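You operate a simulated robot arm through the tools that you are given. There is no shell and no other tool.

Carry out the task below with a simulated two-armed robot. There is one attempt and no reset: what you move stays moved.

## Task
Switch on the service panel, then its blue socket; open the air valve.
Fine: the main switch is under the clear cover; shut the cover again. Where these are worked on the way, their far stop is far enough and under half their travel is too little: main switch cover.
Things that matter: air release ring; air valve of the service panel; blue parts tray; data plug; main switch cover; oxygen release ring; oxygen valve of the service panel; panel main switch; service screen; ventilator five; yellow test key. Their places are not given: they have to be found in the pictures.

Only the result counts: the job must be done as asked and must still hold three seconds after the hand-in. Knocking over, shifting, dropping, spilling or breaking anything else fails it. A push-on lid holds only when it is set on centred and level and pressed home; a screw cap is set on level and turned clockwise until tight.

## Robot
Two 7-joint arms with fingered hands on one trunk that stands fixed in place. Base frame: the origin is at the foot of the trunk, x ahead of it, y to its left, z up. Readings come in mm, rad, newtons and seconds.
The left shoulder is at [79, 128, 1205], the right one opposite. With the tool pointing down near the work surface each hand reaches from about 100 to 680 mm from the base axis, measured 20 degrees to its own side. Payload 5 kg a hand.
The tool frame of a hand sits at the grasp point between the pads (the TCP): z along the fingers, y along the line on which they close. The tips reach 37 mm beyond it. The gripper opens to 124 mm. The gripper's body begins 43 mm behind the TCP. The gripper is a hand of 3 fingers: y runs from the thumb to the fingers, the wrist lies at [-21, -116, -203] in the tool frame, and closing takes about 1.5 s.
Orientation is that of the tool frame in the base frame, as [roll, pitch, yaw] about the fixed x, y, z axes, in that order (R = Rz(yaw) Ry(pitch) Rx(roll)). With the fingers straight down and the wrist toward the robot, the tool's x, y and z point along [0, 1, 0], [1, 0, 0] and [0, 0, -1] of the base frame.

## Interface
- The arms move only by the tool drive_tool. It takes "left_deltas", "right_deltas" or both (then of equal length, played together; a hand with none holds still); each is a list of rows, each a list of 6 numbers: the shift along the tool's x, y, z in units of 200 mm (1.0 is 200 mm), then the turn, a rotation vector about the tool's x, y, z in units of 60 degrees (1.0 is 60 degrees). In form: [[x, y, z, rx, ry, rz], ...]. A call has 1 to 20 rows; each row is the pose to reach, as a shift and turn from the pose commanded when the call began, along the tool's axes at that moment. "left_fingers" and "right_fingers" are, for a hand that has rows, the finger opening in mm, from 0 to 124, set as the call begins (left out, the last holds). A call with a number of a shift or a turn outside -1 to 1 is refused whole. Each row takes 0.2 s and may step no farther than 50 mm and 0.15 rad from the row before; otherwise, or with a gripper value out of range, the whole call is refused. Where a pose cannot be reached the arm comes as near as it can. A force on the tool above 40 N (or 10 N above the force at the start of the call, whichever is more), or a blocked arm, ends the call early, and 0.2 s more pass. Each finger travels about 45 mm/s and halts on what it meets, pressing with about 33 N; the grip force reading is that of the motor and also rises with nothing between the fingers. The clock runs only during rows and for 0.2 s after the last one: add rows that repeat a pose to give the fingers time. The reply holds the time, the measured pose of the TCP, the force on the tool along the base axes, the opening and the grip force, in the units named above and with some noise, with the torque about the TCP (base axes, N m) and any sound that the robot's microphone picked up, and new pictures: "pictures" is both (left out), scene, wrist or none (wrist: the cameras of the hands that moved).
- Cameras (640 x 400 px; columns grow to the right, rows downward): "scene" is now at [241.1, 4.3, 1406.4]; the picture's right is [0.05, -1.00, 0.00], its down [-0.24, -0.01, -0.97] and it looks along [0.97, 0.05, -0.24] (base axes); focal length 214 px, centre (320, 200). "left" rides on the left gripper at [-72, -104, -154] in its tool frame; the picture's right is [-0.83, -0.26, 0.49], its down [0.51, -0.72, 0.47] and it looks along [0.23, 0.64, 0.73] (tool axes); focal length 243 px, centre (320, 200). "right" rides on the right gripper at [72, -104, -154] in its tool frame; the picture's right is [-0.83, 0.26, -0.49], its down [-0.51, -0.72, 0.47] and it looks along [-0.23, 0.64, 0.73] (tool axes); focal length 243 px, centre (320, 200).
- lift_body(by): slides the trunk up (or, below 0, down) by that many mm; the arms and the scene camera ride with it, the base frame stays. It gives what a move gives, with no picture.
- finger_targets(index, middle, thumb_bend, thumb_turn, hand): sets how far each is bent, from 0 (flat) to 1 (curled in); at 0.3 the hand is open as for a grip, at 0.7 the pads meet at the TCP. One left out holds its place. A second passes; each finger stops where it meets its share of the squeeze, and holds until it gets a number again. A gripper value or a shape takes the hand back. It gives what a move gives, with no picture; readings hold the bend of each and the force on the fingers (four entries, about 0 where the hand has none), thumb and palm. thumb_turn goes from beside the hand (0) to across from the fingers (1), as for a grip.
- hand_shape(shape, hand): the hand has 3 fingers and takes this shape, open, in about a second: jaw (thumb against the fingers, like two jaws); tri (thumb and two fingers); tip (a fingertip pinch); poke (one finger out to press); point (the index stretched); flat (the hand flat); cup (the hand cupped); fist (a fist). The gripper value then closes the fingers along that shape, each until it touches; the sizes above hold for jaw. It gives what a move gives, with no picture.
- aim_head(pan, tilt): turns the head with the scene camera to pan (to the left, within 1.396 rad either way) and tilt (down, from -0.506 to 1.204), counted from straight ahead of the robot. It gives what a move gives, and a new picture of the scene camera.
- point_at(camera, pixels): for up to 12 pixels [column, row] of the newest picture of that camera ("zoom" is the newest enlarged one), the place [x, y, z] in the base frame of the surface seen there, good to about 2 mm. It takes no simulated time.
- inspect(camera, box): a new picture of the part [left, top, right, bottom] of that camera's present view, enlarged. It takes no simulated time.
- finish_job(): hands the job in; it is judged then, once.

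Unless the task says otherwise, let go and move clear before handing in.

The tools are called after "Emit:" by a JSON object that holds its "api" and its "payload". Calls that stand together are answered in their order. drive_tool: Moves the arms, as the interface text tells. Its arguments: {"type":"object","properties":{"left_deltas":{"type":"array","items":{"type":"array","items":{"type":"number"}}},"left_fingers":{"type":"number"},"right_deltas":{"type":"array","items":{"type":"array","items":{"type":"number"}}},"right_fingers":{"type":"number"},"pictures":{"type":"string","enum":["both","scene","wrist","none"]}},"required":[]} The other tools are called the same way: lift_body (by) slides the trunk up or down; hand_shape (shape, hand) gives the hand a shape; finger_targets (index, middle, thumb_bend, thumb_turn, hand) moves the fingers one by one; aim_head (pan, tilt) turns the head that bears the scene camera; point_at (camera, pixels) gives the place of the surface under pixels of a picture; inspect (camera, box) takes an enlarged picture of a part of a camera's view; finish_job () hands the job in.

At the start:

```text
time_s: 0.0
left_ee_pos: [536.0, 272.6, 1559.1]
left_tool_rot: [3.141, 0.001, 1.571]
left_force: [-0.4, -0.1, 0.1]
left_wrist_torque: [0.0, 0.02, 0.01]
left_width: 123.5
left_gripper_force: 0.0
left_shape: jaw
left_bend: [0.3, 0.3, 0.3, 0.98]
left_finger forces: [0.0, 0.0, 0.0, 0.0, 0.1, 0.0]
right_ee_pos: [566.2, -201.8, 1537.1]
right_tool_rot: [-3.141, 0.0, 1.57]
right_force: [-1.4, 0.1, -0.5]
right_wrist_torque: [-0.01, -0.01, -0.01]
right_width: 123.7
right_gripper_force: 0.0
right_shape: jaw
right_bend: [0.3, 0.3, 0.3, 0.98]
right_finger forces: [0.0, 0.0, 0.0, 0.0, 0.0, 0.0]
trunk travel left (down, up): [-400.0, 163.0]
head pan, tilt: [0.049, 0.246]
```

scene: 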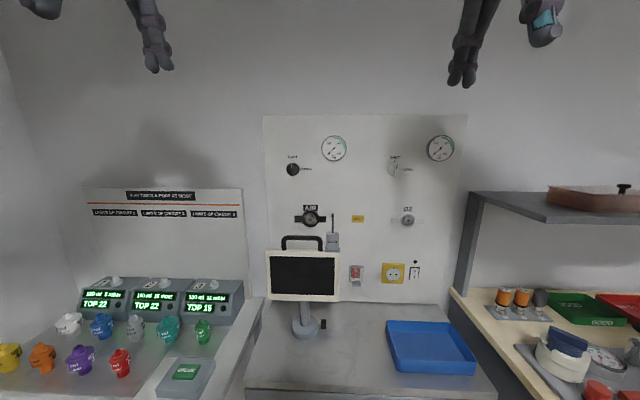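
right: 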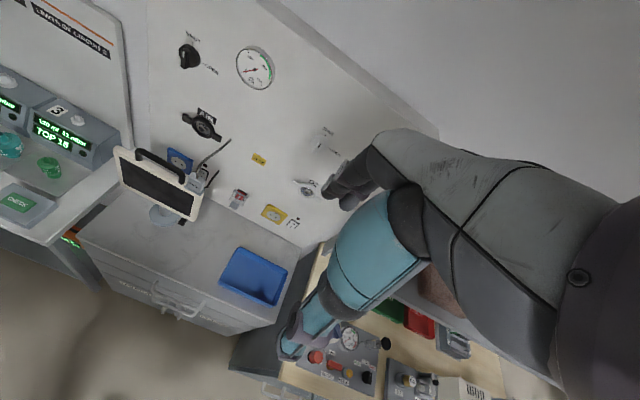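
left: 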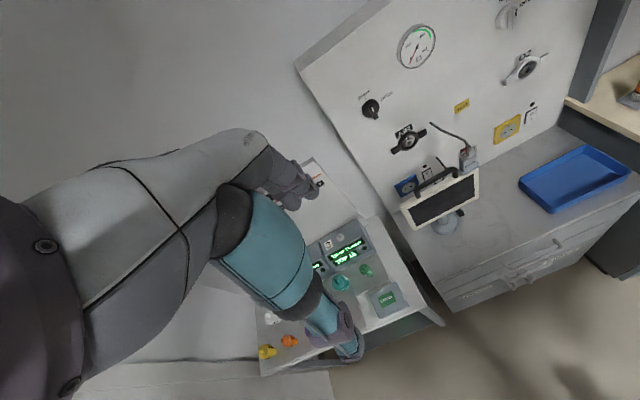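

The scene shows the service panel around (365,210), with gauges, valves, a red switch near (356,273), a yellow socket at (393,273), and a screen blocking the blue socket. I'll zoom in on the panel.

Emit:
{"api": "inspect", "payload": {"camera": "scene", "box": [260, 120, 460, 245]}}

Emit:
{"api": "inspect", "payload": {"camera": "scene", "box": [260, 225, 440, 340]}}

Emit:
{"api": "inspect", "payload": {"camera": "left", "box": [340, 80, 540, 240]}}

Emit:
{"api": "inspect", "payload": {"camera": "right", "box": [130, 100, 330, 240]}}

```text
3.20 times, centred on (360, 182) of scene
```

zoom: 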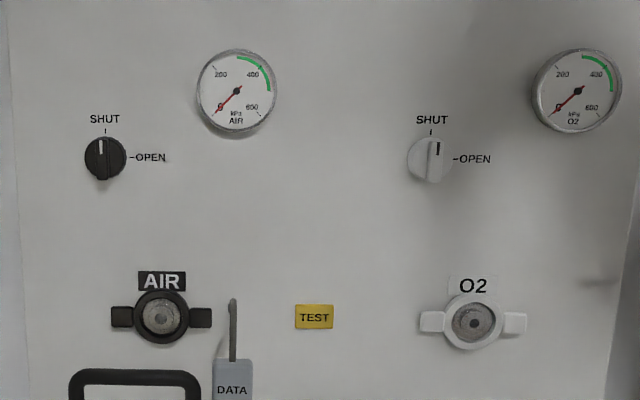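

```text
3.48 times, centred on (350, 282) of scene
```

zoom: 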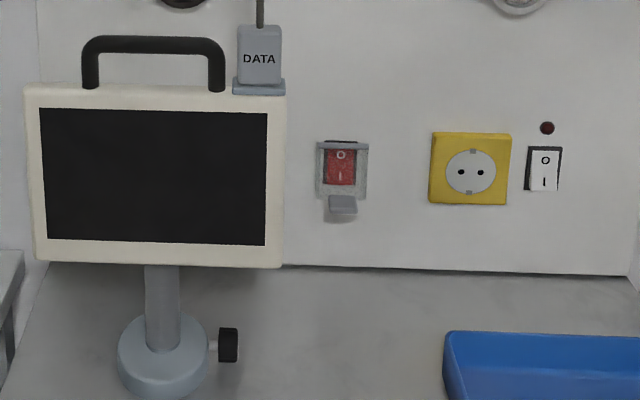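

```text
2.50 times, centred on (440, 160) of left
```

zoom: 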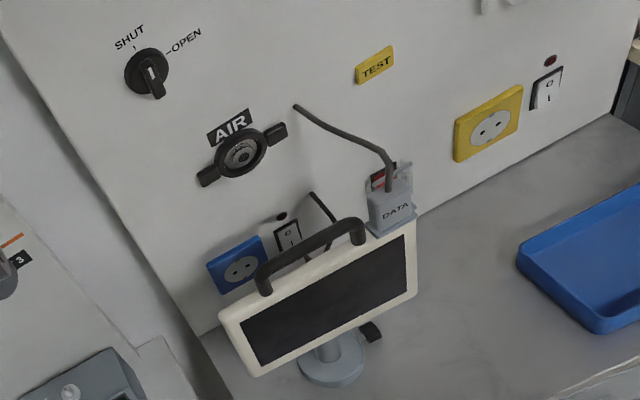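

```text
2.86 times, centred on (230, 170) of right
```

zoom: 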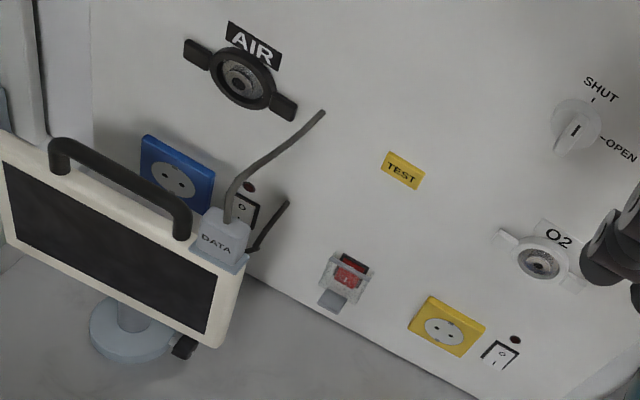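

The blue socket and its switch sit behind the screen, and the main switch has a clear cover with a tab at its bottom. Now I'll measure the places.

Emit:
{"api": "point_at", "payload": {"camera": "scene", "pixels": [[293, 169], [311, 217], [356, 272], [356, 284], [394, 273], [414, 272], [300, 275], [340, 262], [267, 255], [340, 298], [305, 330], [322, 324]]}}

Emit:
{"api": "point_at", "payload": {"camera": "zoom", "pixels": [[246, 205], [240, 215], [249, 187], [175, 180], [345, 275], [350, 262], [332, 299], [500, 352], [222, 240], [325, 113], [287, 204], [230, 220]]}}

Emit:
{"api": "inspect", "payload": {"camera": "scene", "box": [340, 255, 380, 295]}}

Emit:
{"api": "inspect", "payload": {"camera": "scene", "box": [275, 145, 320, 175]}}

Emit:
{"api": "inspect", "payload": {"camera": "scene", "box": [260, 230, 350, 345]}}

Emit:
{"api": "inspect", "payload": {"camera": "left", "box": [390, 130, 500, 240]}}

Emit:
{"api": "inspect", "payload": {"camera": "right", "box": [100, 130, 270, 240]}}

```text
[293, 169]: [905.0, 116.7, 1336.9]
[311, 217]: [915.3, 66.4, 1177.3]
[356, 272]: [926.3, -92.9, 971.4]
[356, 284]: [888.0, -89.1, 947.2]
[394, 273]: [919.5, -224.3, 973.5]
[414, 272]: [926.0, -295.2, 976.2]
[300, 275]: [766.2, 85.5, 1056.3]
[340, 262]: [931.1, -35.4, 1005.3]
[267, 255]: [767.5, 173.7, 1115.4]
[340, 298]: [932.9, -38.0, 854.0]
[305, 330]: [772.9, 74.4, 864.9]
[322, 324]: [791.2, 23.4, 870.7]
```

```text
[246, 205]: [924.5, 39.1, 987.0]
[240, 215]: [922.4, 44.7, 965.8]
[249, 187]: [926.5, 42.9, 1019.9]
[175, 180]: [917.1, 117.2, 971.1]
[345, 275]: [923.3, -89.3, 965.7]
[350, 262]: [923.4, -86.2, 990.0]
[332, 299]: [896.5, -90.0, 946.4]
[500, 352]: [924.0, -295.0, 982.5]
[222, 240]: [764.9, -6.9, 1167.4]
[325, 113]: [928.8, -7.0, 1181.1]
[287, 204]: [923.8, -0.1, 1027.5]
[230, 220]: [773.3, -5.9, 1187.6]
```

```text
10.00 times, centred on (360, 275) of scene
```

zoom: 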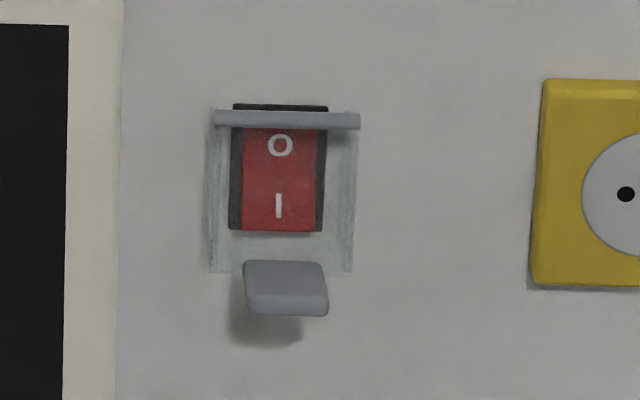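

```text
13.33 times, centred on (298, 160) of scene
```

zoom: 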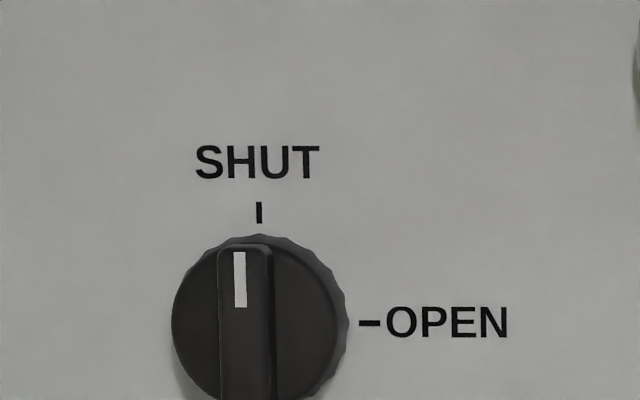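

```text
3.48 times, centred on (305, 288) of scene
```

zoom: 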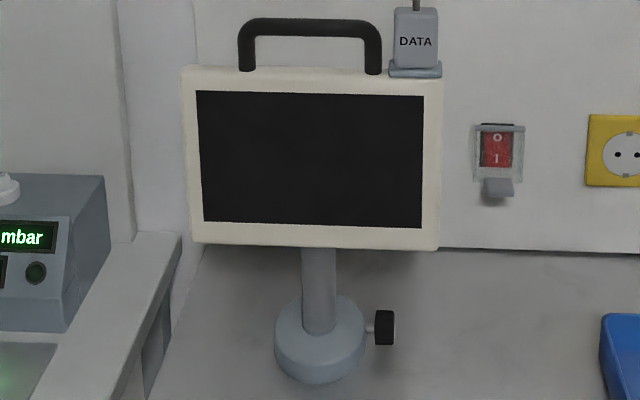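

```text
3.64 times, centred on (445, 185) of left
```

zoom: 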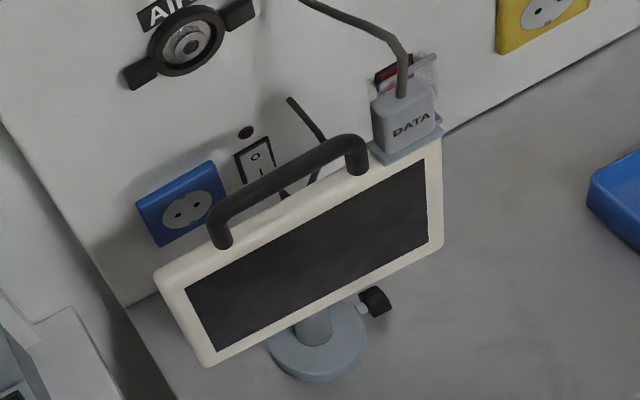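

```text
3.64 times, centred on (185, 185) of right
```

zoom: 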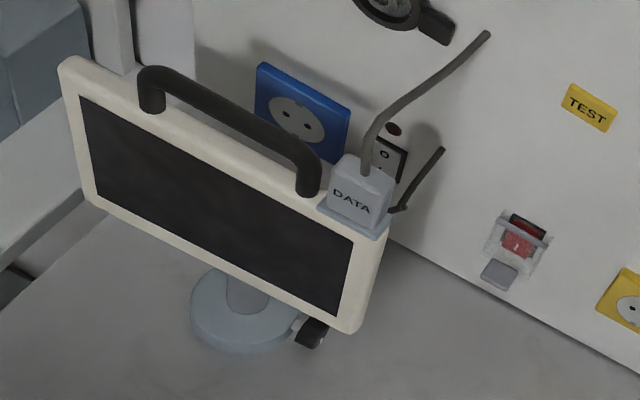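

Panel face is at about x=930; the blue switch is at about (924, 42, 978), behind/under the screen. I'll check the obstacles' heights and the switch details before moving.

Emit:
{"api": "point_at", "payload": {"camera": "scene", "pixels": [[115, 280], [205, 280], [185, 380], [80, 360], [300, 298], [340, 300], [335, 245], [300, 238], [430, 330], [470, 372], [300, 380], [237, 200]]}}

Emit:
{"api": "point_at", "payload": {"camera": "right", "pixels": [[150, 155], [192, 217], [118, 150], [205, 178], [235, 135], [195, 183], [213, 185], [219, 172], [240, 200], [230, 202], [250, 195], [270, 215]]}}

Emit:
{"api": "inspect", "payload": {"camera": "right", "box": [190, 130, 270, 230]}}

```text
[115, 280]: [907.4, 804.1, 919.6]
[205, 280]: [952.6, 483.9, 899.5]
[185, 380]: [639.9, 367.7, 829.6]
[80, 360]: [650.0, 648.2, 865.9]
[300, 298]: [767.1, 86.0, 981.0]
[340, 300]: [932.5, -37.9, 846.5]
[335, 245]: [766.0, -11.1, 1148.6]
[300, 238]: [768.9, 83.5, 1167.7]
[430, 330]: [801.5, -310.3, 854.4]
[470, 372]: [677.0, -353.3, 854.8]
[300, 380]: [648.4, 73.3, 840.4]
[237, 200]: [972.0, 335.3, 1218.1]
```

```text
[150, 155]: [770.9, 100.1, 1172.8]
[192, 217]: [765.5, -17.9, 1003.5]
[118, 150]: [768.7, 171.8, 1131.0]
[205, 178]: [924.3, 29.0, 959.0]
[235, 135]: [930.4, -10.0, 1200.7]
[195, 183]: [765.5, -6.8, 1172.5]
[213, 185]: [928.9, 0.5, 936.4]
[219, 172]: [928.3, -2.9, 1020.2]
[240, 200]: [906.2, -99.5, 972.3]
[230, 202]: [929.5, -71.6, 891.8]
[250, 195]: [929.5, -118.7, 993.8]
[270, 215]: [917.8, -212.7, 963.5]
```

```text
4.00 times, centred on (230, 180) of right
```

zoom: 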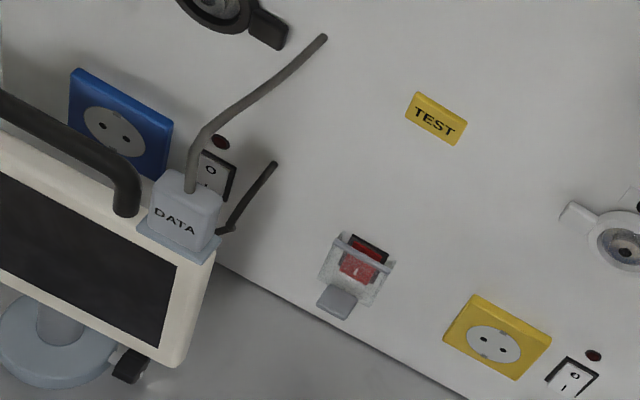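

Table top is z≈855, screen spans z≈980–1167 with its front at x≈766. I'll lower the trunk 200 mm to bring the shoulders level with the low switches and look again.

Emit:
{"api": "lift_body", "payload": {"by": -200}}

Emit:
{"api": "aim_head", "payload": {"pan": -0.05, "tilt": 0.3}}

```text
time_s: 2.2
left_ee_pos: [534.4, 273.3, 1359.5]
left_tool_rot: [3.14, 0.0, 1.571]
left_force: [0.2, 0.0, -0.7]
left_wrist_torque: [0.02, 0.03, -0.02]
left_width: 123.6
left_gripper_force: 0.0
left_shape: jaw
left_bend: [0.3, 0.3, 0.3, 0.98]
left_finger forces: [0.0, 0.1, 0.1, 0.0, 0.0, 0.0]
right_ee_pos: [564.7, -203.1, 1338.7]
right_tool_rot: [3.141, 0.001, 1.569]
right_force: [-0.2, 0.2, -0.3]
right_wrist_torque: [0.01, -0.03, 0.0]
right_width: 123.7
right_gripper_force: 0.0
right_shape: jaw
right_bend: [0.3, 0.3, 0.3, 0.98]
right_finger forces: [0.0, 0.0, 0.0, 0.0, 0.0, 0.1]
trunk travel left (down, up): [-200.0, 363.0]
head pan, tilt: [0.049, 0.246]
```

```text
time_s: 2.8
left_ee_pos: [536.1, 273.3, 1359.2]
left_tool_rot: [-3.141, 0.0, 1.57]
left_force: [0.7, -0.9, -0.2]
left_wrist_torque: [-0.03, 0.0, -0.01]
left_width: 123.5
left_gripper_force: 0.0
left_shape: jaw
left_bend: [0.3, 0.3, 0.3, 0.98]
left_finger forces: [0.0, 0.0, 0.0, 0.1, 0.0, 0.0]
right_ee_pos: [565.0, -203.7, 1337.8]
right_tool_rot: [-3.141, 0.0, 1.57]
right_force: [0.4, -0.4, 0.1]
right_wrist_torque: [0.0, 0.02, 0.0]
right_width: 123.6
right_gripper_force: 0.1
right_shape: jaw
right_bend: [0.3, 0.3, 0.3, 0.98]
right_finger forces: [0.0, 0.0, 0.0, 0.0, 0.0, 0.0]
trunk travel left (down, up): [-200.0, 363.0]
head pan, tilt: [-0.051, 0.3]
```

scene: 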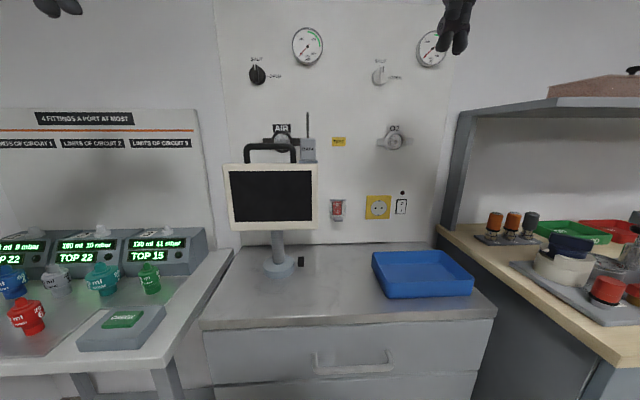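

The scene is unchanged; now I'll put the right hand in poke shape and turn it to point forward while lowering it in free air ahead of the trunk.

Emit:
{"api": "hand_shape", "payload": {"hand": "right", "shape": "poke"}}

Emit:
{"api": "drive_tool", "payload": {"right_deltas": [[0.0, 0, 0.08, -0.1364, 0, 0], [0.0, 0, 0.16, -0.2727, 0, 0], [0.0, 0, 0.24, -0.4091, 0, 0], [0.0, 0, 0.32, -0.5455, 0, 0], [0, 0, 0.4, -0.6818, 0, 0], [0, 0, 0.5, -0.8182, 0, 0], [0, 0, 0.6, -0.9545, 0, 0]]}}

```text
time_s: 3.7
left_ee_pos: [535.1, 274.3, 1357.7]
left_tool_rot: [3.141, 0.0, 1.571]
left_force: [-0.9, -0.1, 0.0]
left_wrist_torque: [0.0, 0.01, 0.0]
left_width: 123.5
left_gripper_force: 0.1
left_shape: jaw
left_bend: [0.3, 0.3, 0.3, 0.98]
left_finger forces: [0.0, 0.0, 0.0, 0.0, 0.0, 0.0]
right_ee_pos: [565.4, -203.3, 1338.3]
right_tool_rot: [3.141, 0.0, 1.569]
right_force: [-0.7, -0.3, -0.4]
right_wrist_torque: [0.03, 0.03, -0.01]
right_width: 0.3
right_gripper_force: 0.1
right_shape: poke
right_bend: [0.7, 0.7, 1.0, 1.0]
right_finger forces: [0.0, 0.1, 0.0, 0.1, 0.0, 0.0]
trunk travel left (down, up): [-200.0, 363.0]
head pan, tilt: [-0.051, 0.3]
```

```text
time_s: 5.3
left_ee_pos: [537.5, 273.0, 1357.4]
left_tool_rot: [-3.141, 0.002, 1.57]
left_force: [1.1, 0.2, 0.7]
left_wrist_torque: [-0.02, 0.08, -0.01]
left_width: 123.9
left_gripper_force: 0.1
left_shape: jaw
left_bend: [0.3, 0.3, 0.3, 0.98]
left_finger forces: [0.0, 0.1, 0.0, 0.0, 0.0, 0.0]
right_ee_pos: [600.9, -204.3, 1250.0]
right_tool_rot: [2.145, -0.001, 1.571]
right_force: [0.2, -0.6, -0.6]
right_wrist_torque: [0.0, 0.0, -0.01]
right_width: 0.1
right_gripper_force: 0.1
right_shape: poke
right_bend: [0.7, 0.7, 1.0, 1.0]
right_finger forces: [0.0, 0.1, 0.0, 0.0, 0.0, 0.1]
right hand out of reach, approached as far as the arm can: row 6, 7
trunk travel left (down, up): [-200.0, 363.0]
head pan, tilt: [-0.051, 0.3]
```

scene: 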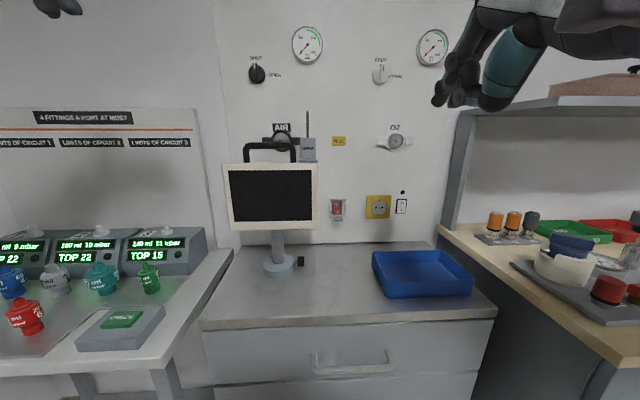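
right: 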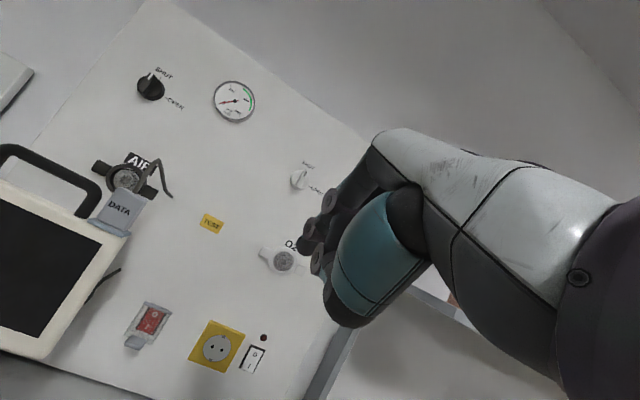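

The arm was briefly out of reach close to the shoulder; the hand now points half-forward at (601,-204,1250). I'll continue forward, down and finish the turn, then use the "point" shape.

Emit:
{"api": "drive_tool", "payload": {"right_deltas": [[0.045, -0.074, 0.147, -0.091, 0, 0], [0.09, -0.148, 0.293, -0.182, 0, 0], [0.135, -0.222, 0.44, -0.273, 0, 0], [0.18, -0.297, 0.587, -0.364, 0, 0], [0.225, -0.371, 0.733, -0.455, 0, 0], [0.27, -0.445, 0.88, -0.5455, 0, 0]], "pictures": "none"}}

Emit:
{"api": "hand_shape", "payload": {"hand": "right", "shape": "point"}}

Emit:
{"api": "drive_tool", "payload": {"right_deltas": [[0, 0, 0, 0, 0, 0]]}}

```text
time_s: 6.7
left_ee_pos: [535.7, 273.4, 1358.6]
left_tool_rot: [-3.141, -0.001, 1.571]
left_force: [0.6, 0.3, 1.0]
left_wrist_torque: [0.01, -0.03, -0.01]
left_width: 123.7
left_gripper_force: 0.0
left_shape: jaw
left_bend: [0.3, 0.3, 0.3, 0.98]
left_finger forces: [0.0, 0.0, 0.0, 0.0, 0.0, 0.0]
right_ee_pos: [653.1, -189.1, 1219.6]
right_tool_rot: [1.973, 0.0, 1.569]
right_force: [-0.4, 0.0, 0.1]
right_wrist_torque: [-0.03, 0.0, 0.02]
right_width: 0.0
right_gripper_force: 0.1
right_shape: poke
right_bend: [0.7, 0.7, 1.0, 1.0]
right_finger forces: [0.0, 0.0, 0.0, 0.0, 0.0, 0.1]
right hand out of reach, approached as far as the arm can: row 1, 2, 3, 4, 5, 6
trunk travel left (down, up): [-200.0, 363.0]
head pan, tilt: [-0.051, 0.3]
```

```text
time_s: 7.6
left_ee_pos: [536.2, 273.2, 1359.6]
left_tool_rot: [3.141, -0.001, 1.571]
left_force: [1.2, -0.4, 0.0]
left_wrist_torque: [0.0, 0.01, -0.02]
left_width: 124.1
left_gripper_force: 0.1
left_shape: jaw
left_bend: [0.3, 0.3, 0.3, 0.98]
left_finger forces: [0.1, 0.1, 0.1, 0.0, 0.1, 0.1]
right_ee_pos: [653.3, -188.5, 1220.4]
right_tool_rot: [1.976, 0.0, 1.57]
right_force: [-0.6, -0.8, 0.5]
right_wrist_torque: [0.01, -0.01, -0.01]
right_width: 0.1
right_gripper_force: 0.0
right_shape: point
right_bend: [0.19, 1.0, 0.99, 0.87]
right_finger forces: [0.0, 0.0, 0.0, 0.1, 0.0, 0.0]
trunk travel left (down, up): [-200.0, 363.0]
head pan, tilt: [-0.051, 0.3]
```

```text
time_s: 8.0
left_ee_pos: [536.7, 273.6, 1358.6]
left_tool_rot: [-3.141, 0.001, 1.571]
left_force: [-0.2, 0.6, 0.5]
left_wrist_torque: [-0.06, -0.02, -0.01]
left_width: 123.5
left_gripper_force: 0.0
left_shape: jaw
left_bend: [0.3, 0.3, 0.3, 0.98]
left_finger forces: [0.1, 0.0, 0.1, 0.0, 0.0, 0.1]
right_ee_pos: [653.0, -188.5, 1219.4]
right_tool_rot: [1.975, 0.0, 1.569]
right_force: [0.1, 0.0, -0.3]
right_wrist_torque: [-0.01, -0.01, 0.0]
right_width: 0.0
right_gripper_force: 0.0
right_shape: point
right_bend: [0.19, 1.0, 0.99, 0.87]
right_finger forces: [0.1, 0.0, 0.0, 0.1, 0.0, 0.0]
trunk travel left (down, up): [-200.0, 363.0]
head pan, tilt: [-0.051, 0.3]
```

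scene: 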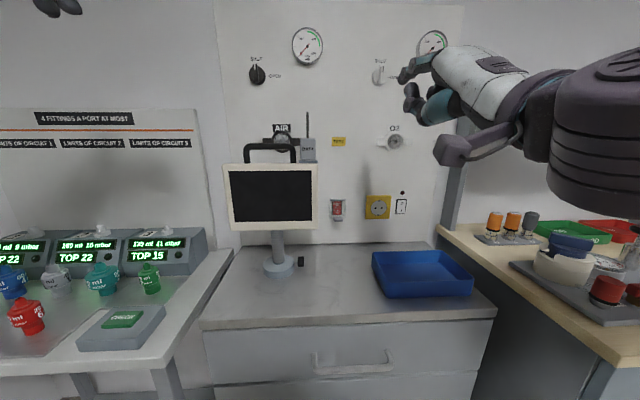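
right: 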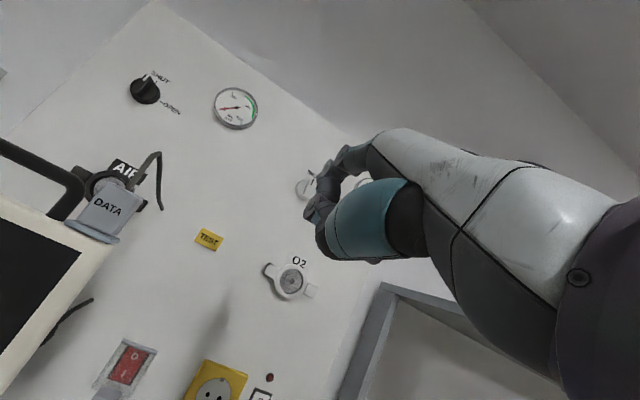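

The hand pointed only ~67° forward before hitting joint limits. I'll zoom in to see where the index finger points.

Emit:
{"api": "inspect", "payload": {"camera": "scene", "box": [380, 20, 560, 180]}}

Emit:
{"api": "inspect", "payload": {"camera": "right", "box": [270, 110, 470, 290]}}

Emit:
{"api": "point_at", "payload": {"camera": "scene", "pixels": [[404, 76], [418, 63], [410, 92], [412, 105], [440, 110], [450, 155], [470, 80], [560, 80]]}}

```text
2.50 times, centred on (470, 100) of scene
```

zoom: 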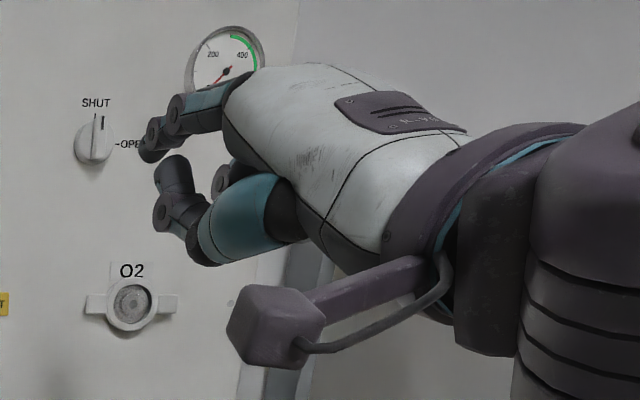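

```text
2.22 times, centred on (370, 200) of right
```

zoom: 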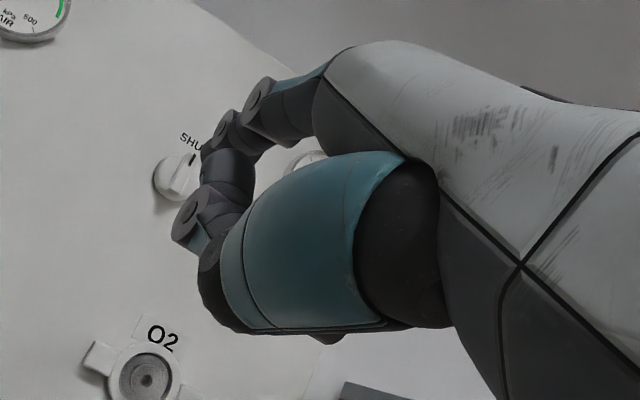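

```text
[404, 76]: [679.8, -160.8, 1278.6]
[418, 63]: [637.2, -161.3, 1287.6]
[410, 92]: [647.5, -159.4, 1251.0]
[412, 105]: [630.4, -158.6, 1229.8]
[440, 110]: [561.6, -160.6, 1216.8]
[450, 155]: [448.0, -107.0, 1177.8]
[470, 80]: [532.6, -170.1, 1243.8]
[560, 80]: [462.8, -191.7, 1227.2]
```

The index tip is about 65 mm above and 28 mm to the left of the TCP; the limit seems due to the arm being folded. I'll move forward/down without turning, to unfold the arm.

Emit:
{"api": "drive_tool", "payload": {"right_deltas": [[0, -0.091, 0.169, 0, 0, 0], [0, -0.182, 0.338, 0, 0, 0], [0, -0.273, 0.507, 0, 0, 0], [0, -0.364, 0.676, 0, 0, 0], [0, -0.455, 0.845, 0, 0, 0]], "pictures": "scene"}}

```text
time_s: 9.2
left_ee_pos: [535.2, 272.7, 1358.8]
left_tool_rot: [-3.14, 0.002, 1.572]
left_force: [-0.5, -0.4, 0.3]
left_wrist_torque: [-0.05, 0.0, -0.01]
left_width: 123.9
left_gripper_force: 0.0
left_shape: jaw
left_bend: [0.3, 0.3, 0.3, 0.98]
left_finger forces: [0.0, 0.0, 0.0, 0.1, 0.0, 0.0]
right_ee_pos: [653.9, -190.2, 1221.0]
right_tool_rot: [1.975, -0.001, 1.57]
right_force: [0.3, 0.0, -0.2]
right_wrist_torque: [0.0, -0.01, 0.0]
right_width: 0.2
right_gripper_force: 0.1
right_shape: point
right_bend: [0.19, 1.0, 0.99, 0.87]
right_finger forces: [0.1, 0.0, 0.1, 0.0, 0.0, 0.0]
right hand out of reach, approached as far as the arm can: row 1, 2, 3, 4, 5
trunk travel left (down, up): [-200.0, 363.0]
head pan, tilt: [-0.051, 0.3]
```

scene: 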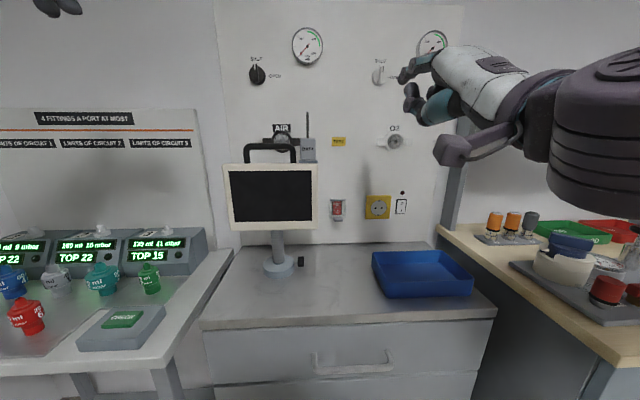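

The arm is at a joint limit in this roll. I'll roll the hand about its pointing axis so the wrist moves out to the right, which suits the right elbow better.

Emit:
{"api": "drive_tool", "payload": {"right_deltas": [[0, 0, 0, 0, 0, -0.13], [0, 0, 0, 0, 0, -0.26], [0, 0, 0, 0, 0, -0.39], [0, 0, 0, 0, 0, -0.52], [0, 0, 0, 0, 0, -0.65], [0, 0, 0, 0, 0, -0.78], [0, 0, 0, 0, 0, -0.91]], "pictures": "scene"}}

```text
time_s: 10.8
left_ee_pos: [533.9, 274.8, 1358.6]
left_tool_rot: [3.14, 0.004, 1.571]
left_force: [-0.6, -0.1, -0.2]
left_wrist_torque: [-0.01, -0.02, -0.01]
left_width: 123.8
left_gripper_force: 0.0
left_shape: jaw
left_bend: [0.3, 0.3, 0.3, 0.98]
left_finger forces: [0.0, 0.1, 0.0, 0.0, 0.0, 0.1]
right_ee_pos: [651.1, -189.9, 1222.6]
right_tool_rot: [2.207, 0.849, 2.076]
right_force: [0.6, 0.2, -0.1]
right_wrist_torque: [-0.01, 0.0, -0.03]
right_width: 0.0
right_gripper_force: 0.0
right_shape: point
right_bend: [0.19, 1.0, 1.0, 0.87]
right_finger forces: [0.0, 0.1, 0.1, 0.0, 0.1, 0.1]
trunk travel left (down, up): [-200.0, 363.0]
head pan, tilt: [-0.051, 0.3]
```

scene: 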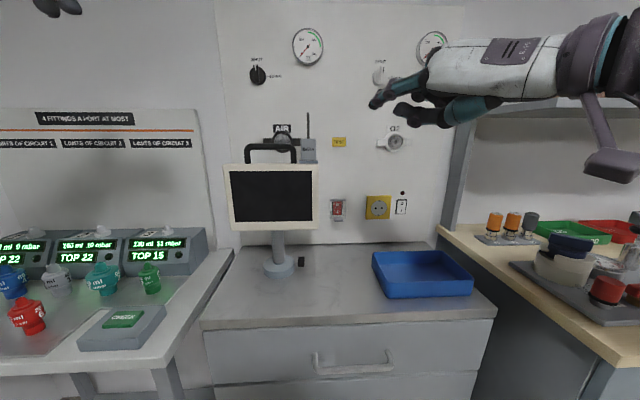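

The roll worked (hand dorsal side now up-left, pointing 23° below forward). I'll keep rolling the same way so the index ends up lowest with the wrist up and right, moving forward and down a little.

Emit:
{"api": "drive_tool", "payload": {"right_deltas": [[0, 0, 0, 0, 0, -0.13], [0, 0, 0, 0, 0, -0.26], [0, 0, 0, 0, 0, -0.39], [0, 0, 0, 0, 0, -0.52], [0, 0, 0, 0, 0, -0.65], [0, 0, 0, 0, 0, -0.78], [0, 0, 0, 0, 0, -0.91], [0, 0, 0, 0, 0, -1], [0, 0, 0, 0, 0, -1]], "pictures": "scene"}}

```text
time_s: 12.8
left_ee_pos: [535.7, 272.5, 1358.3]
left_tool_rot: [3.141, 0.0, 1.57]
left_force: [0.9, -1.0, 0.0]
left_wrist_torque: [-0.03, 0.01, -0.01]
left_width: 123.5
left_gripper_force: 0.1
left_shape: jaw
left_bend: [0.3, 0.3, 0.3, 0.98]
left_finger forces: [0.0, 0.0, 0.0, 0.0, 0.0, 0.1]
right_ee_pos: [652.7, -191.4, 1221.4]
right_tool_rot: [-2.707, 1.123, -2.666]
right_force: [0.1, 0.8, -0.7]
right_wrist_torque: [-0.03, 0.0, 0.0]
right_width: 0.0
right_gripper_force: 0.0
right_shape: point
right_bend: [0.19, 1.0, 1.0, 0.87]
right_finger forces: [0.1, 0.1, 0.1, 0.0, 0.1, 0.1]
right hand out of reach, approached as far as the arm can: row 7, 8, 9
trunk travel left (down, up): [-200.0, 363.0]
head pan, tilt: [-0.051, 0.3]
```

scene: 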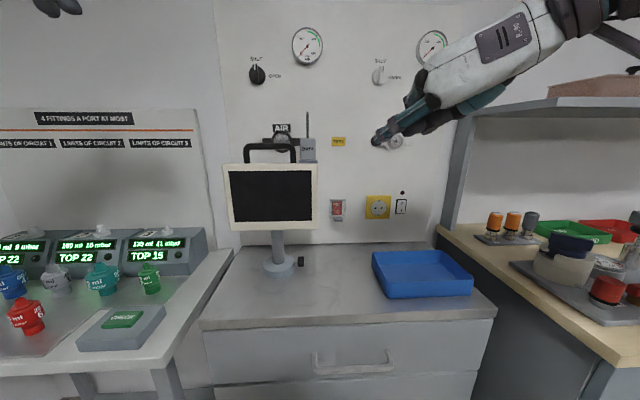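

The hand now points forward with the index to the left; I'll locate the index fingertip precisely relative to the TCP.

Emit:
{"api": "inspect", "payload": {"camera": "scene", "box": [360, 60, 520, 160]}}

Emit:
{"api": "point_at", "payload": {"camera": "zoom", "pixels": [[55, 332], [75, 320], [110, 300], [160, 265], [230, 205], [250, 240], [180, 300], [480, 100], [420, 220], [250, 300]]}}

Emit:
{"api": "inspect", "payload": {"camera": "right", "box": [0, 0, 640, 400]}}

```text
4.00 times, centred on (440, 110) of scene
```

zoom: 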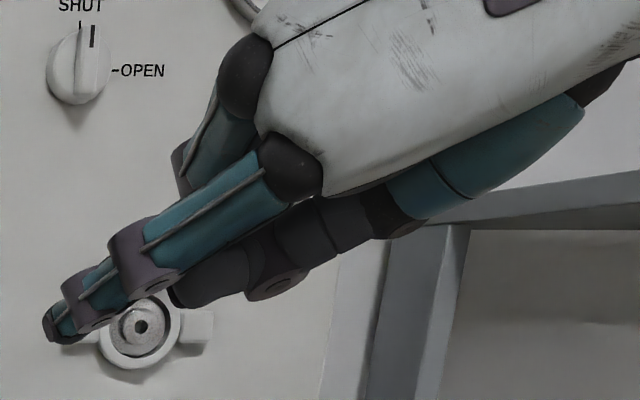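

```text
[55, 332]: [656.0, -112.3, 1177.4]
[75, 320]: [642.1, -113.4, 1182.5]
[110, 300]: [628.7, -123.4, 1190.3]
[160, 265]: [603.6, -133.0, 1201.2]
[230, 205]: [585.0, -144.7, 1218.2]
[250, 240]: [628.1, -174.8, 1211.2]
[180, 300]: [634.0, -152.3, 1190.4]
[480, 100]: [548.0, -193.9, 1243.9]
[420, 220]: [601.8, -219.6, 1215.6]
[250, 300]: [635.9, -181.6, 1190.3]
```

```text
1.00 times, centred on (320, 200) of right (not enlarged: the box is as wide or as high as the picture)
```

zoom: 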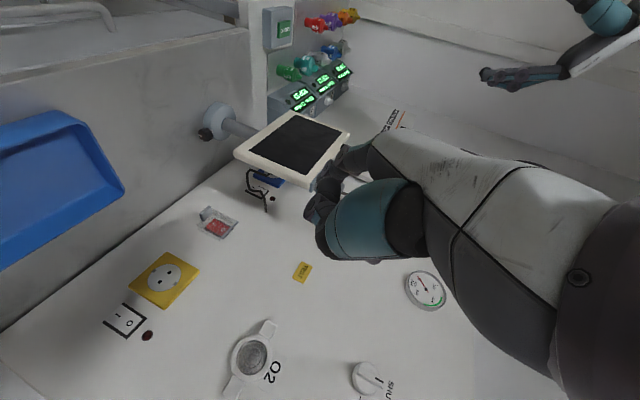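

The index tip is at about tool (23, 83, 21). The right wrist camera now has a view past the screen; I'll zoom on the screen side and the cover.

Emit:
{"api": "inspect", "payload": {"camera": "right", "box": [190, 90, 360, 250]}}

Emit:
{"api": "point_at", "payload": {"camera": "zoom", "pixels": [[225, 305], [240, 330], [295, 325], [295, 345], [300, 380], [325, 405]]}}

Emit:
{"api": "inspect", "payload": {"camera": "right", "box": [235, 160, 295, 220]}}

Emit:
{"api": "inspect", "payload": {"camera": "right", "box": [190, 195, 250, 250]}}

```text
2.50 times, centred on (275, 170) of right
```

zoom: 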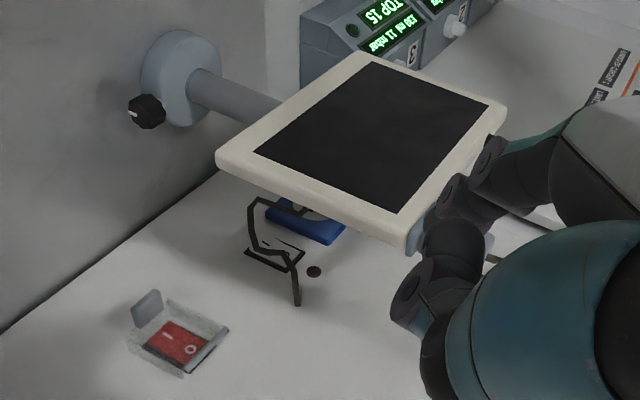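

```text
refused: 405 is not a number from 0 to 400
```

```text
6.67 times, centred on (265, 190) of right
```

zoom: 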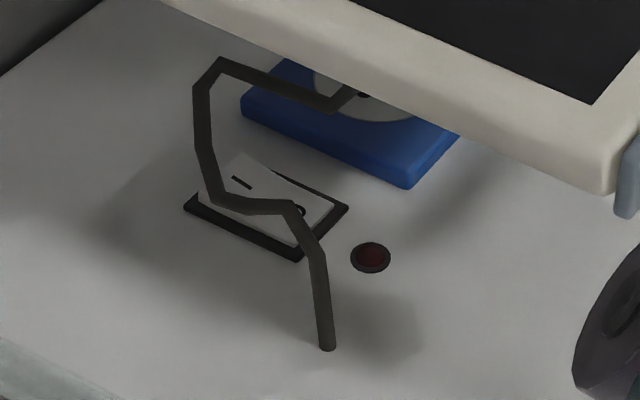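

```text
7.27 times, centred on (220, 222) of right
```

zoom: 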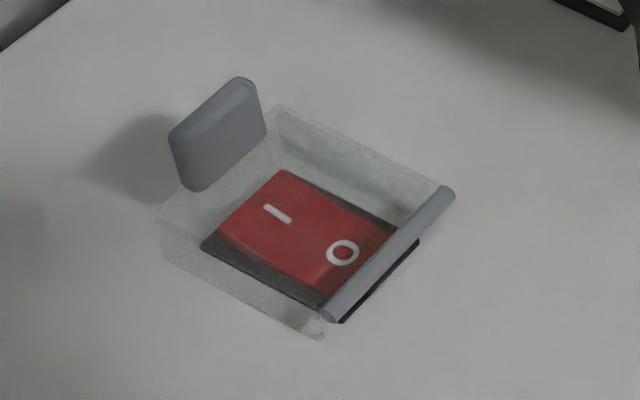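

The rocker's I end is out (off). A cable droops right in front of the blue socket's switch; I'll measure its path and the cover's corners.

Emit:
{"api": "point_at", "payload": {"camera": "zoom", "pixels": [[218, 130], [190, 180], [255, 90], [240, 195], [278, 213], [340, 252], [330, 310], [445, 195], [160, 220], [275, 108], [285, 175], [205, 245]]}}

Emit:
{"api": "inspect", "payload": {"camera": "right", "box": [235, 160, 295, 220]}}

Emit:
{"api": "point_at", "payload": {"camera": "zoom", "pixels": [[327, 345], [315, 245], [290, 207], [218, 195], [200, 130], [207, 75], [270, 85], [330, 105], [370, 257], [240, 180], [265, 195], [315, 210]]}}

```text
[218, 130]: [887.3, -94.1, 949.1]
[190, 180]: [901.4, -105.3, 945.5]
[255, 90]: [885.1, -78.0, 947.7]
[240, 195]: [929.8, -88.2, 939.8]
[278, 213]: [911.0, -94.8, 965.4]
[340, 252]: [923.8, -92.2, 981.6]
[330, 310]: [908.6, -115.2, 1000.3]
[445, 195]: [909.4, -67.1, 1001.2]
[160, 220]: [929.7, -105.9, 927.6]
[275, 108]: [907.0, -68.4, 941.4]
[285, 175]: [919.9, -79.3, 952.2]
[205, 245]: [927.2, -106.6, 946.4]
```

```text
6.67 times, centred on (265, 190) of right
```

zoom: 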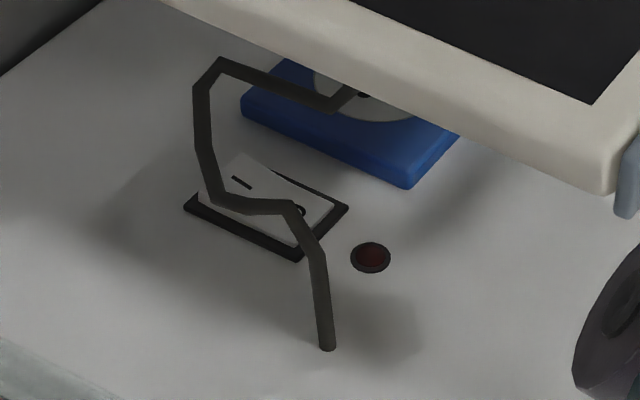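

```text
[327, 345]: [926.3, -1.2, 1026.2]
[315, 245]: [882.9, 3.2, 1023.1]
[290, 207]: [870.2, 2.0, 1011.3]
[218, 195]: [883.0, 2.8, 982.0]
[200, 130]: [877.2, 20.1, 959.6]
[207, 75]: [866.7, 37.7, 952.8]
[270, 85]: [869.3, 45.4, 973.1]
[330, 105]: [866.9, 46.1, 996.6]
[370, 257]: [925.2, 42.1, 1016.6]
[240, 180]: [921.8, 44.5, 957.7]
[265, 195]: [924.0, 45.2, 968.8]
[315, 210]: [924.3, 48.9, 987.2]
```

The path around the cover is clear: hinge bar at about (909,-91,1001), tab at about (893,-91,947). The index tip is the hand's lowest point in this pose, so I'll move it forward and down toward the cover.

Emit:
{"api": "drive_tool", "payload": {"right_deltas": [[0.087, 0.017, 0.167, 0, 0, 0], [0.173, 0.035, 0.333, 0, 0, 0], [0.26, 0.052, 0.5, 0, 0, 0], [0.347, 0.07, 0.667, 0, 0, 0], [0.433, 0.087, 0.833, 0, 0, 0], [0.52, 0.105, 1.0, 0, 0, 0]]}}

```text
time_s: 14.2
left_ee_pos: [538.5, 271.4, 1358.2]
left_tool_rot: [-3.141, -0.001, 1.571]
left_force: [0.6, -0.7, -0.3]
left_wrist_torque: [0.03, 0.04, -0.02]
left_width: 123.7
left_gripper_force: 0.0
left_shape: jaw
left_bend: [0.3, 0.3, 0.3, 0.98]
left_finger forces: [0.0, 0.0, 0.0, 0.0, 0.1, 0.1]
right_ee_pos: [795.2, -190.2, 1045.2]
right_tool_rot: [-2.713, 1.121, -2.673]
right_force: [0.7, 0.0, -0.2]
right_wrist_torque: [0.01, 0.01, 0.03]
right_width: 0.0
right_gripper_force: 0.0
right_shape: point
right_bend: [0.19, 1.0, 1.0, 0.87]
right_finger forces: [0.0, 0.0, 0.0, 0.0, 0.0, 0.1]
trunk travel left (down, up): [-200.0, 363.0]
head pan, tilt: [-0.051, 0.3]
```

scene: 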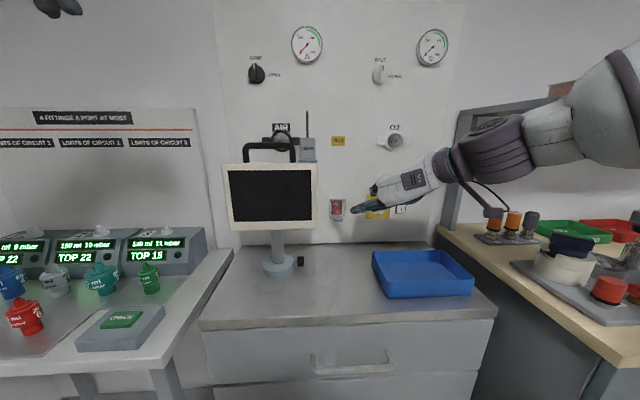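
right: 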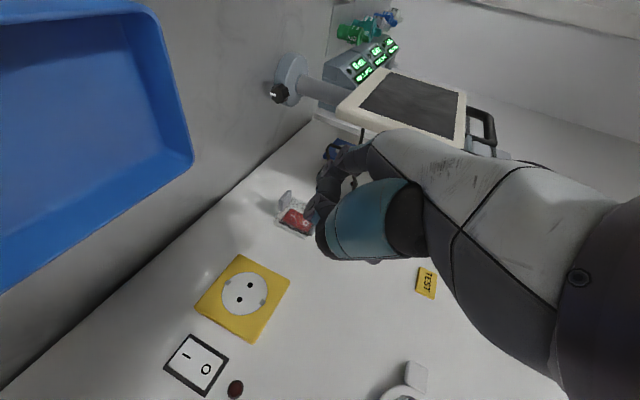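

The move was accurate; tip should be at about (799,-111,1001). I'll verify the fingertip place against the cover.

Emit:
{"api": "inspect", "payload": {"camera": "scene", "box": [320, 180, 400, 230]}}

Emit:
{"api": "point_at", "payload": {"camera": "zoom", "pixels": [[252, 248], [262, 238], [262, 250], [275, 250], [300, 215], [280, 228], [130, 240], [145, 200], [420, 100]]}}

Emit:
{"api": "inspect", "payload": {"camera": "right", "box": [260, 120, 400, 270]}}

```text
8.00 times, centred on (360, 205) of scene
```

zoom: 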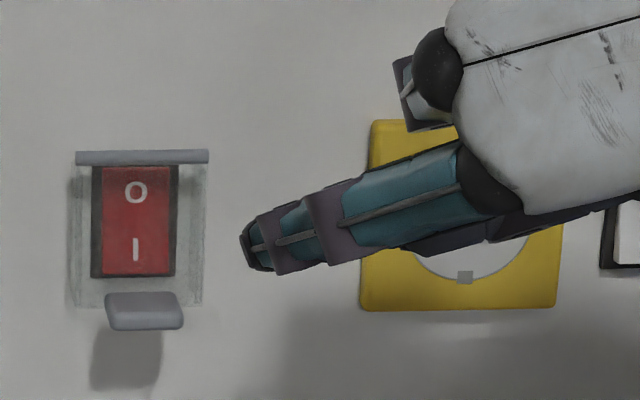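

```text
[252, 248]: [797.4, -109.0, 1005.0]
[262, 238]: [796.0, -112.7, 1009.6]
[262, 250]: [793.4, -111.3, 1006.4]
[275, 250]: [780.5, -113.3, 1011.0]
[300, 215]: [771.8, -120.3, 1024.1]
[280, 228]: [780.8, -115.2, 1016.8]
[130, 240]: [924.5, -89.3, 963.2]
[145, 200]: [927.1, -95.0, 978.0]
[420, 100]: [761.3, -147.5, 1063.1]
```

```text
2.67 times, centred on (330, 195) of right
```

zoom: 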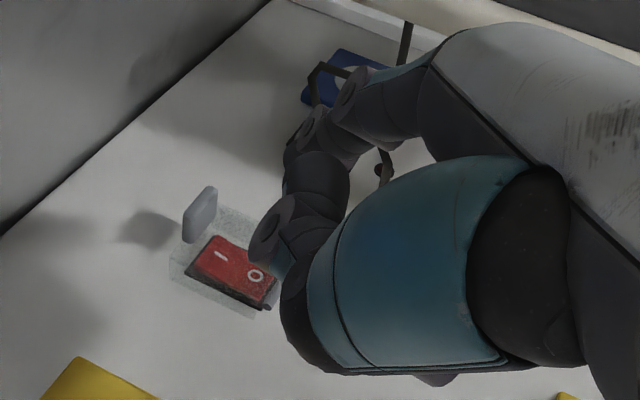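

Tip is at (798,-110,1003). I'll lower it in front of the cover, then slide it in underneath the tab (z≈916).

Emit:
{"api": "drive_tool", "payload": {"right_deltas": [[0.088, 0.052, 0.135, 0, 0, 0], [0.175, 0.103, 0.27, 0, 0, 0], [0.263, 0.155, 0.406, 0, 0, 0], [0.215, 0.145, 0.52, 0, 0, 0], [0.167, 0.135, 0.636, 0, 0, 0]]}}

Emit:
{"api": "inspect", "payload": {"camera": "scene", "box": [320, 190, 384, 230]}}

Emit:
{"api": "inspect", "payload": {"camera": "right", "box": [260, 120, 400, 270]}}

```text
time_s: 15.4
left_ee_pos: [535.5, 274.2, 1357.8]
left_tool_rot: [3.141, 0.0, 1.572]
left_force: [0.4, 0.1, -0.4]
left_wrist_torque: [-0.02, 0.01, -0.01]
left_width: 123.5
left_gripper_force: 0.0
left_shape: jaw
left_bend: [0.3, 0.3, 0.3, 0.98]
left_finger forces: [0.1, 0.0, 0.1, 0.0, 0.1, 0.1]
right_ee_pos: [896.1, -171.6, 959.0]
right_tool_rot: [-2.71, 1.123, -2.669]
right_force: [-0.3, 0.8, 0.5]
right_wrist_torque: [-0.06, 0.0, 0.07]
right_width: 0.0
right_gripper_force: 0.1
right_shape: point
right_bend: [0.19, 1.0, 1.0, 0.87]
right_finger forces: [1.0, 0.0, 0.0, 0.1, 0.0, 0.0]
trunk travel left (down, up): [-200.0, 363.0]
head pan, tilt: [-0.051, 0.3]
```

scene: 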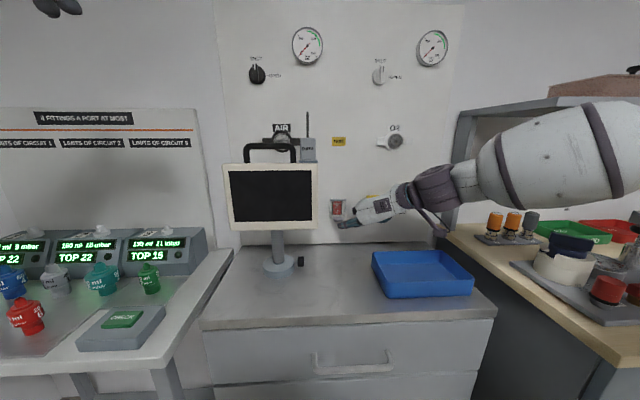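
right: 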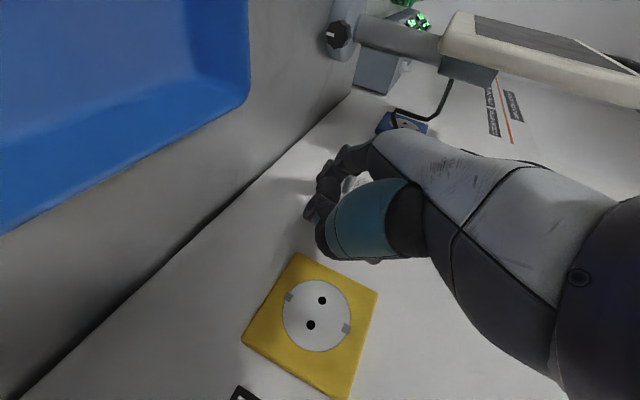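

```text
10.00 times, centred on (352, 210) of scene
```

zoom: 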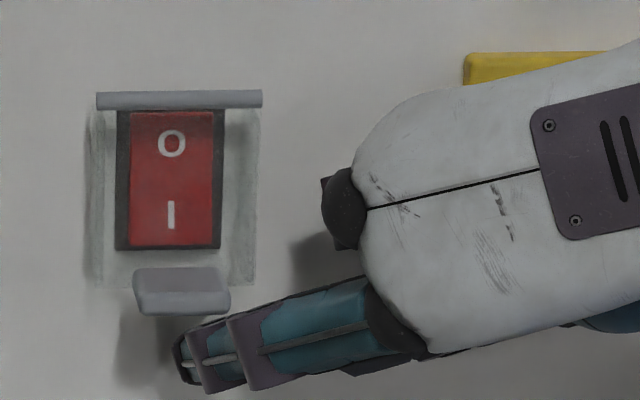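

```text
2.67 times, centred on (330, 195) of right
```

zoom: 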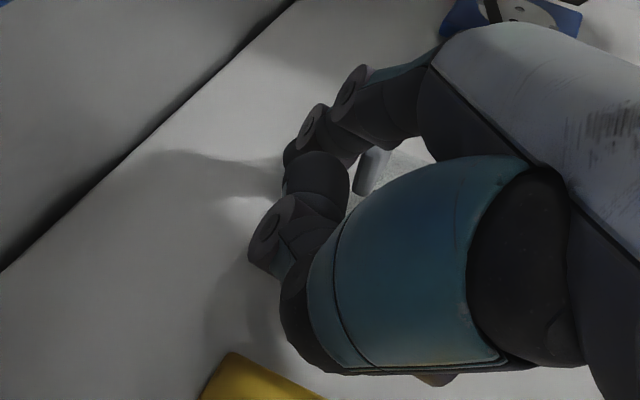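

The finger is under the tab with ~1 N on the index. I'll lift it up and outward following the cover's swing about the hinge.

Emit:
{"api": "drive_tool", "payload": {"right_deltas": [[-0.06, -0.002, -0.042, 0, 0, 0], [-0.119, -0.004, -0.083, 0, 0, 0], [-0.181, -0.006, -0.13, 0, 0, 0], [-0.243, -0.008, -0.178, 0, 0, 0], [-0.288, -0.012, -0.233, 0, 0, 0], [-0.332, -0.016, -0.287, 0, 0, 0]]}}

Emit:
{"api": "inspect", "payload": {"camera": "scene", "box": [320, 180, 384, 220]}}

```text
time_s: 16.2
left_ee_pos: [536.2, 272.3, 1358.6]
left_tool_rot: [3.14, -0.001, 1.57]
left_force: [-0.2, 0.6, -0.5]
left_wrist_torque: [0.01, -0.04, 0.02]
left_width: 123.8
left_gripper_force: 0.0
left_shape: jaw
left_bend: [0.3, 0.3, 0.3, 0.98]
left_finger forces: [0.0, 0.1, 0.0, 0.1, 0.0, 0.0]
right_ee_pos: [883.8, -168.1, 985.5]
right_tool_rot: [-2.717, 1.109, -2.671]
right_force: [-19.1, -12.7, -19.4]
right_wrist_torque: [-1.65, 0.21, 1.48]
right_width: 0.1
right_gripper_force: 0.1
right_shape: point
right_bend: [0.18, 1.0, 1.0, 0.87]
right_finger forces: [27.3, 0.1, 0.0, 0.0, 0.0, 0.1]
trunk travel left (down, up): [-200.0, 363.0]
head pan, tilt: [-0.051, 0.3]
stopped in row 3 (right hand): the force on the tool passed its limit at 44 N (the readings are from after the stop); the commanded pose is now the measured one
```

scene: 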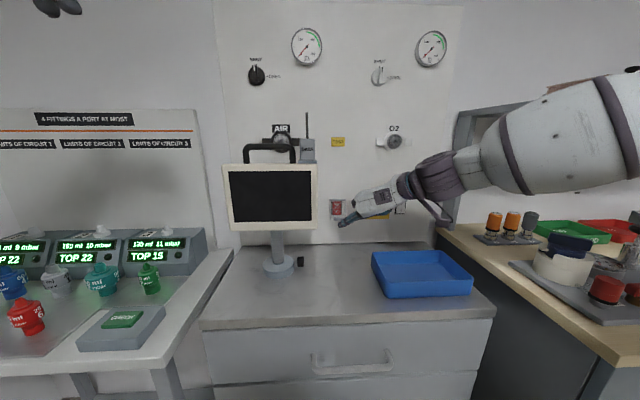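
right: 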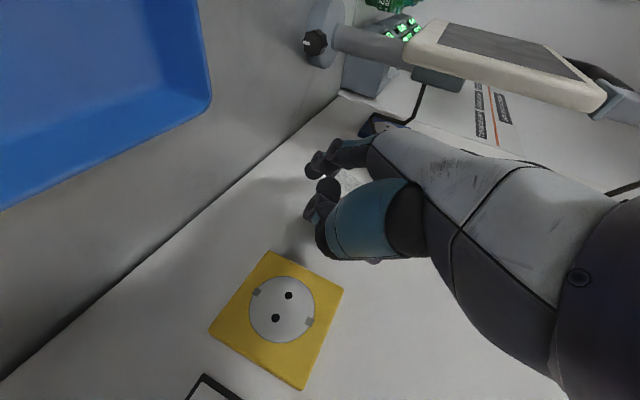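

```text
10.00 times, centred on (352, 200) of scene
```

zoom: 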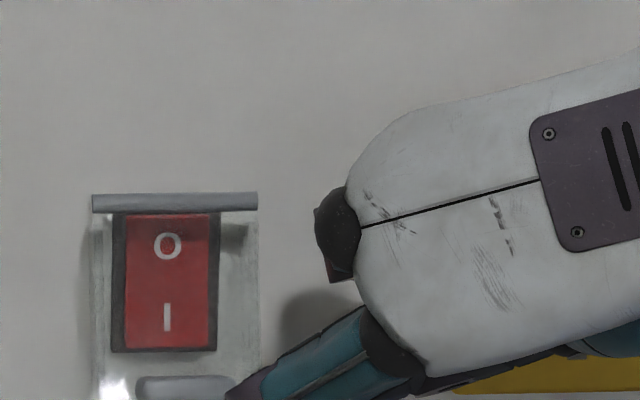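

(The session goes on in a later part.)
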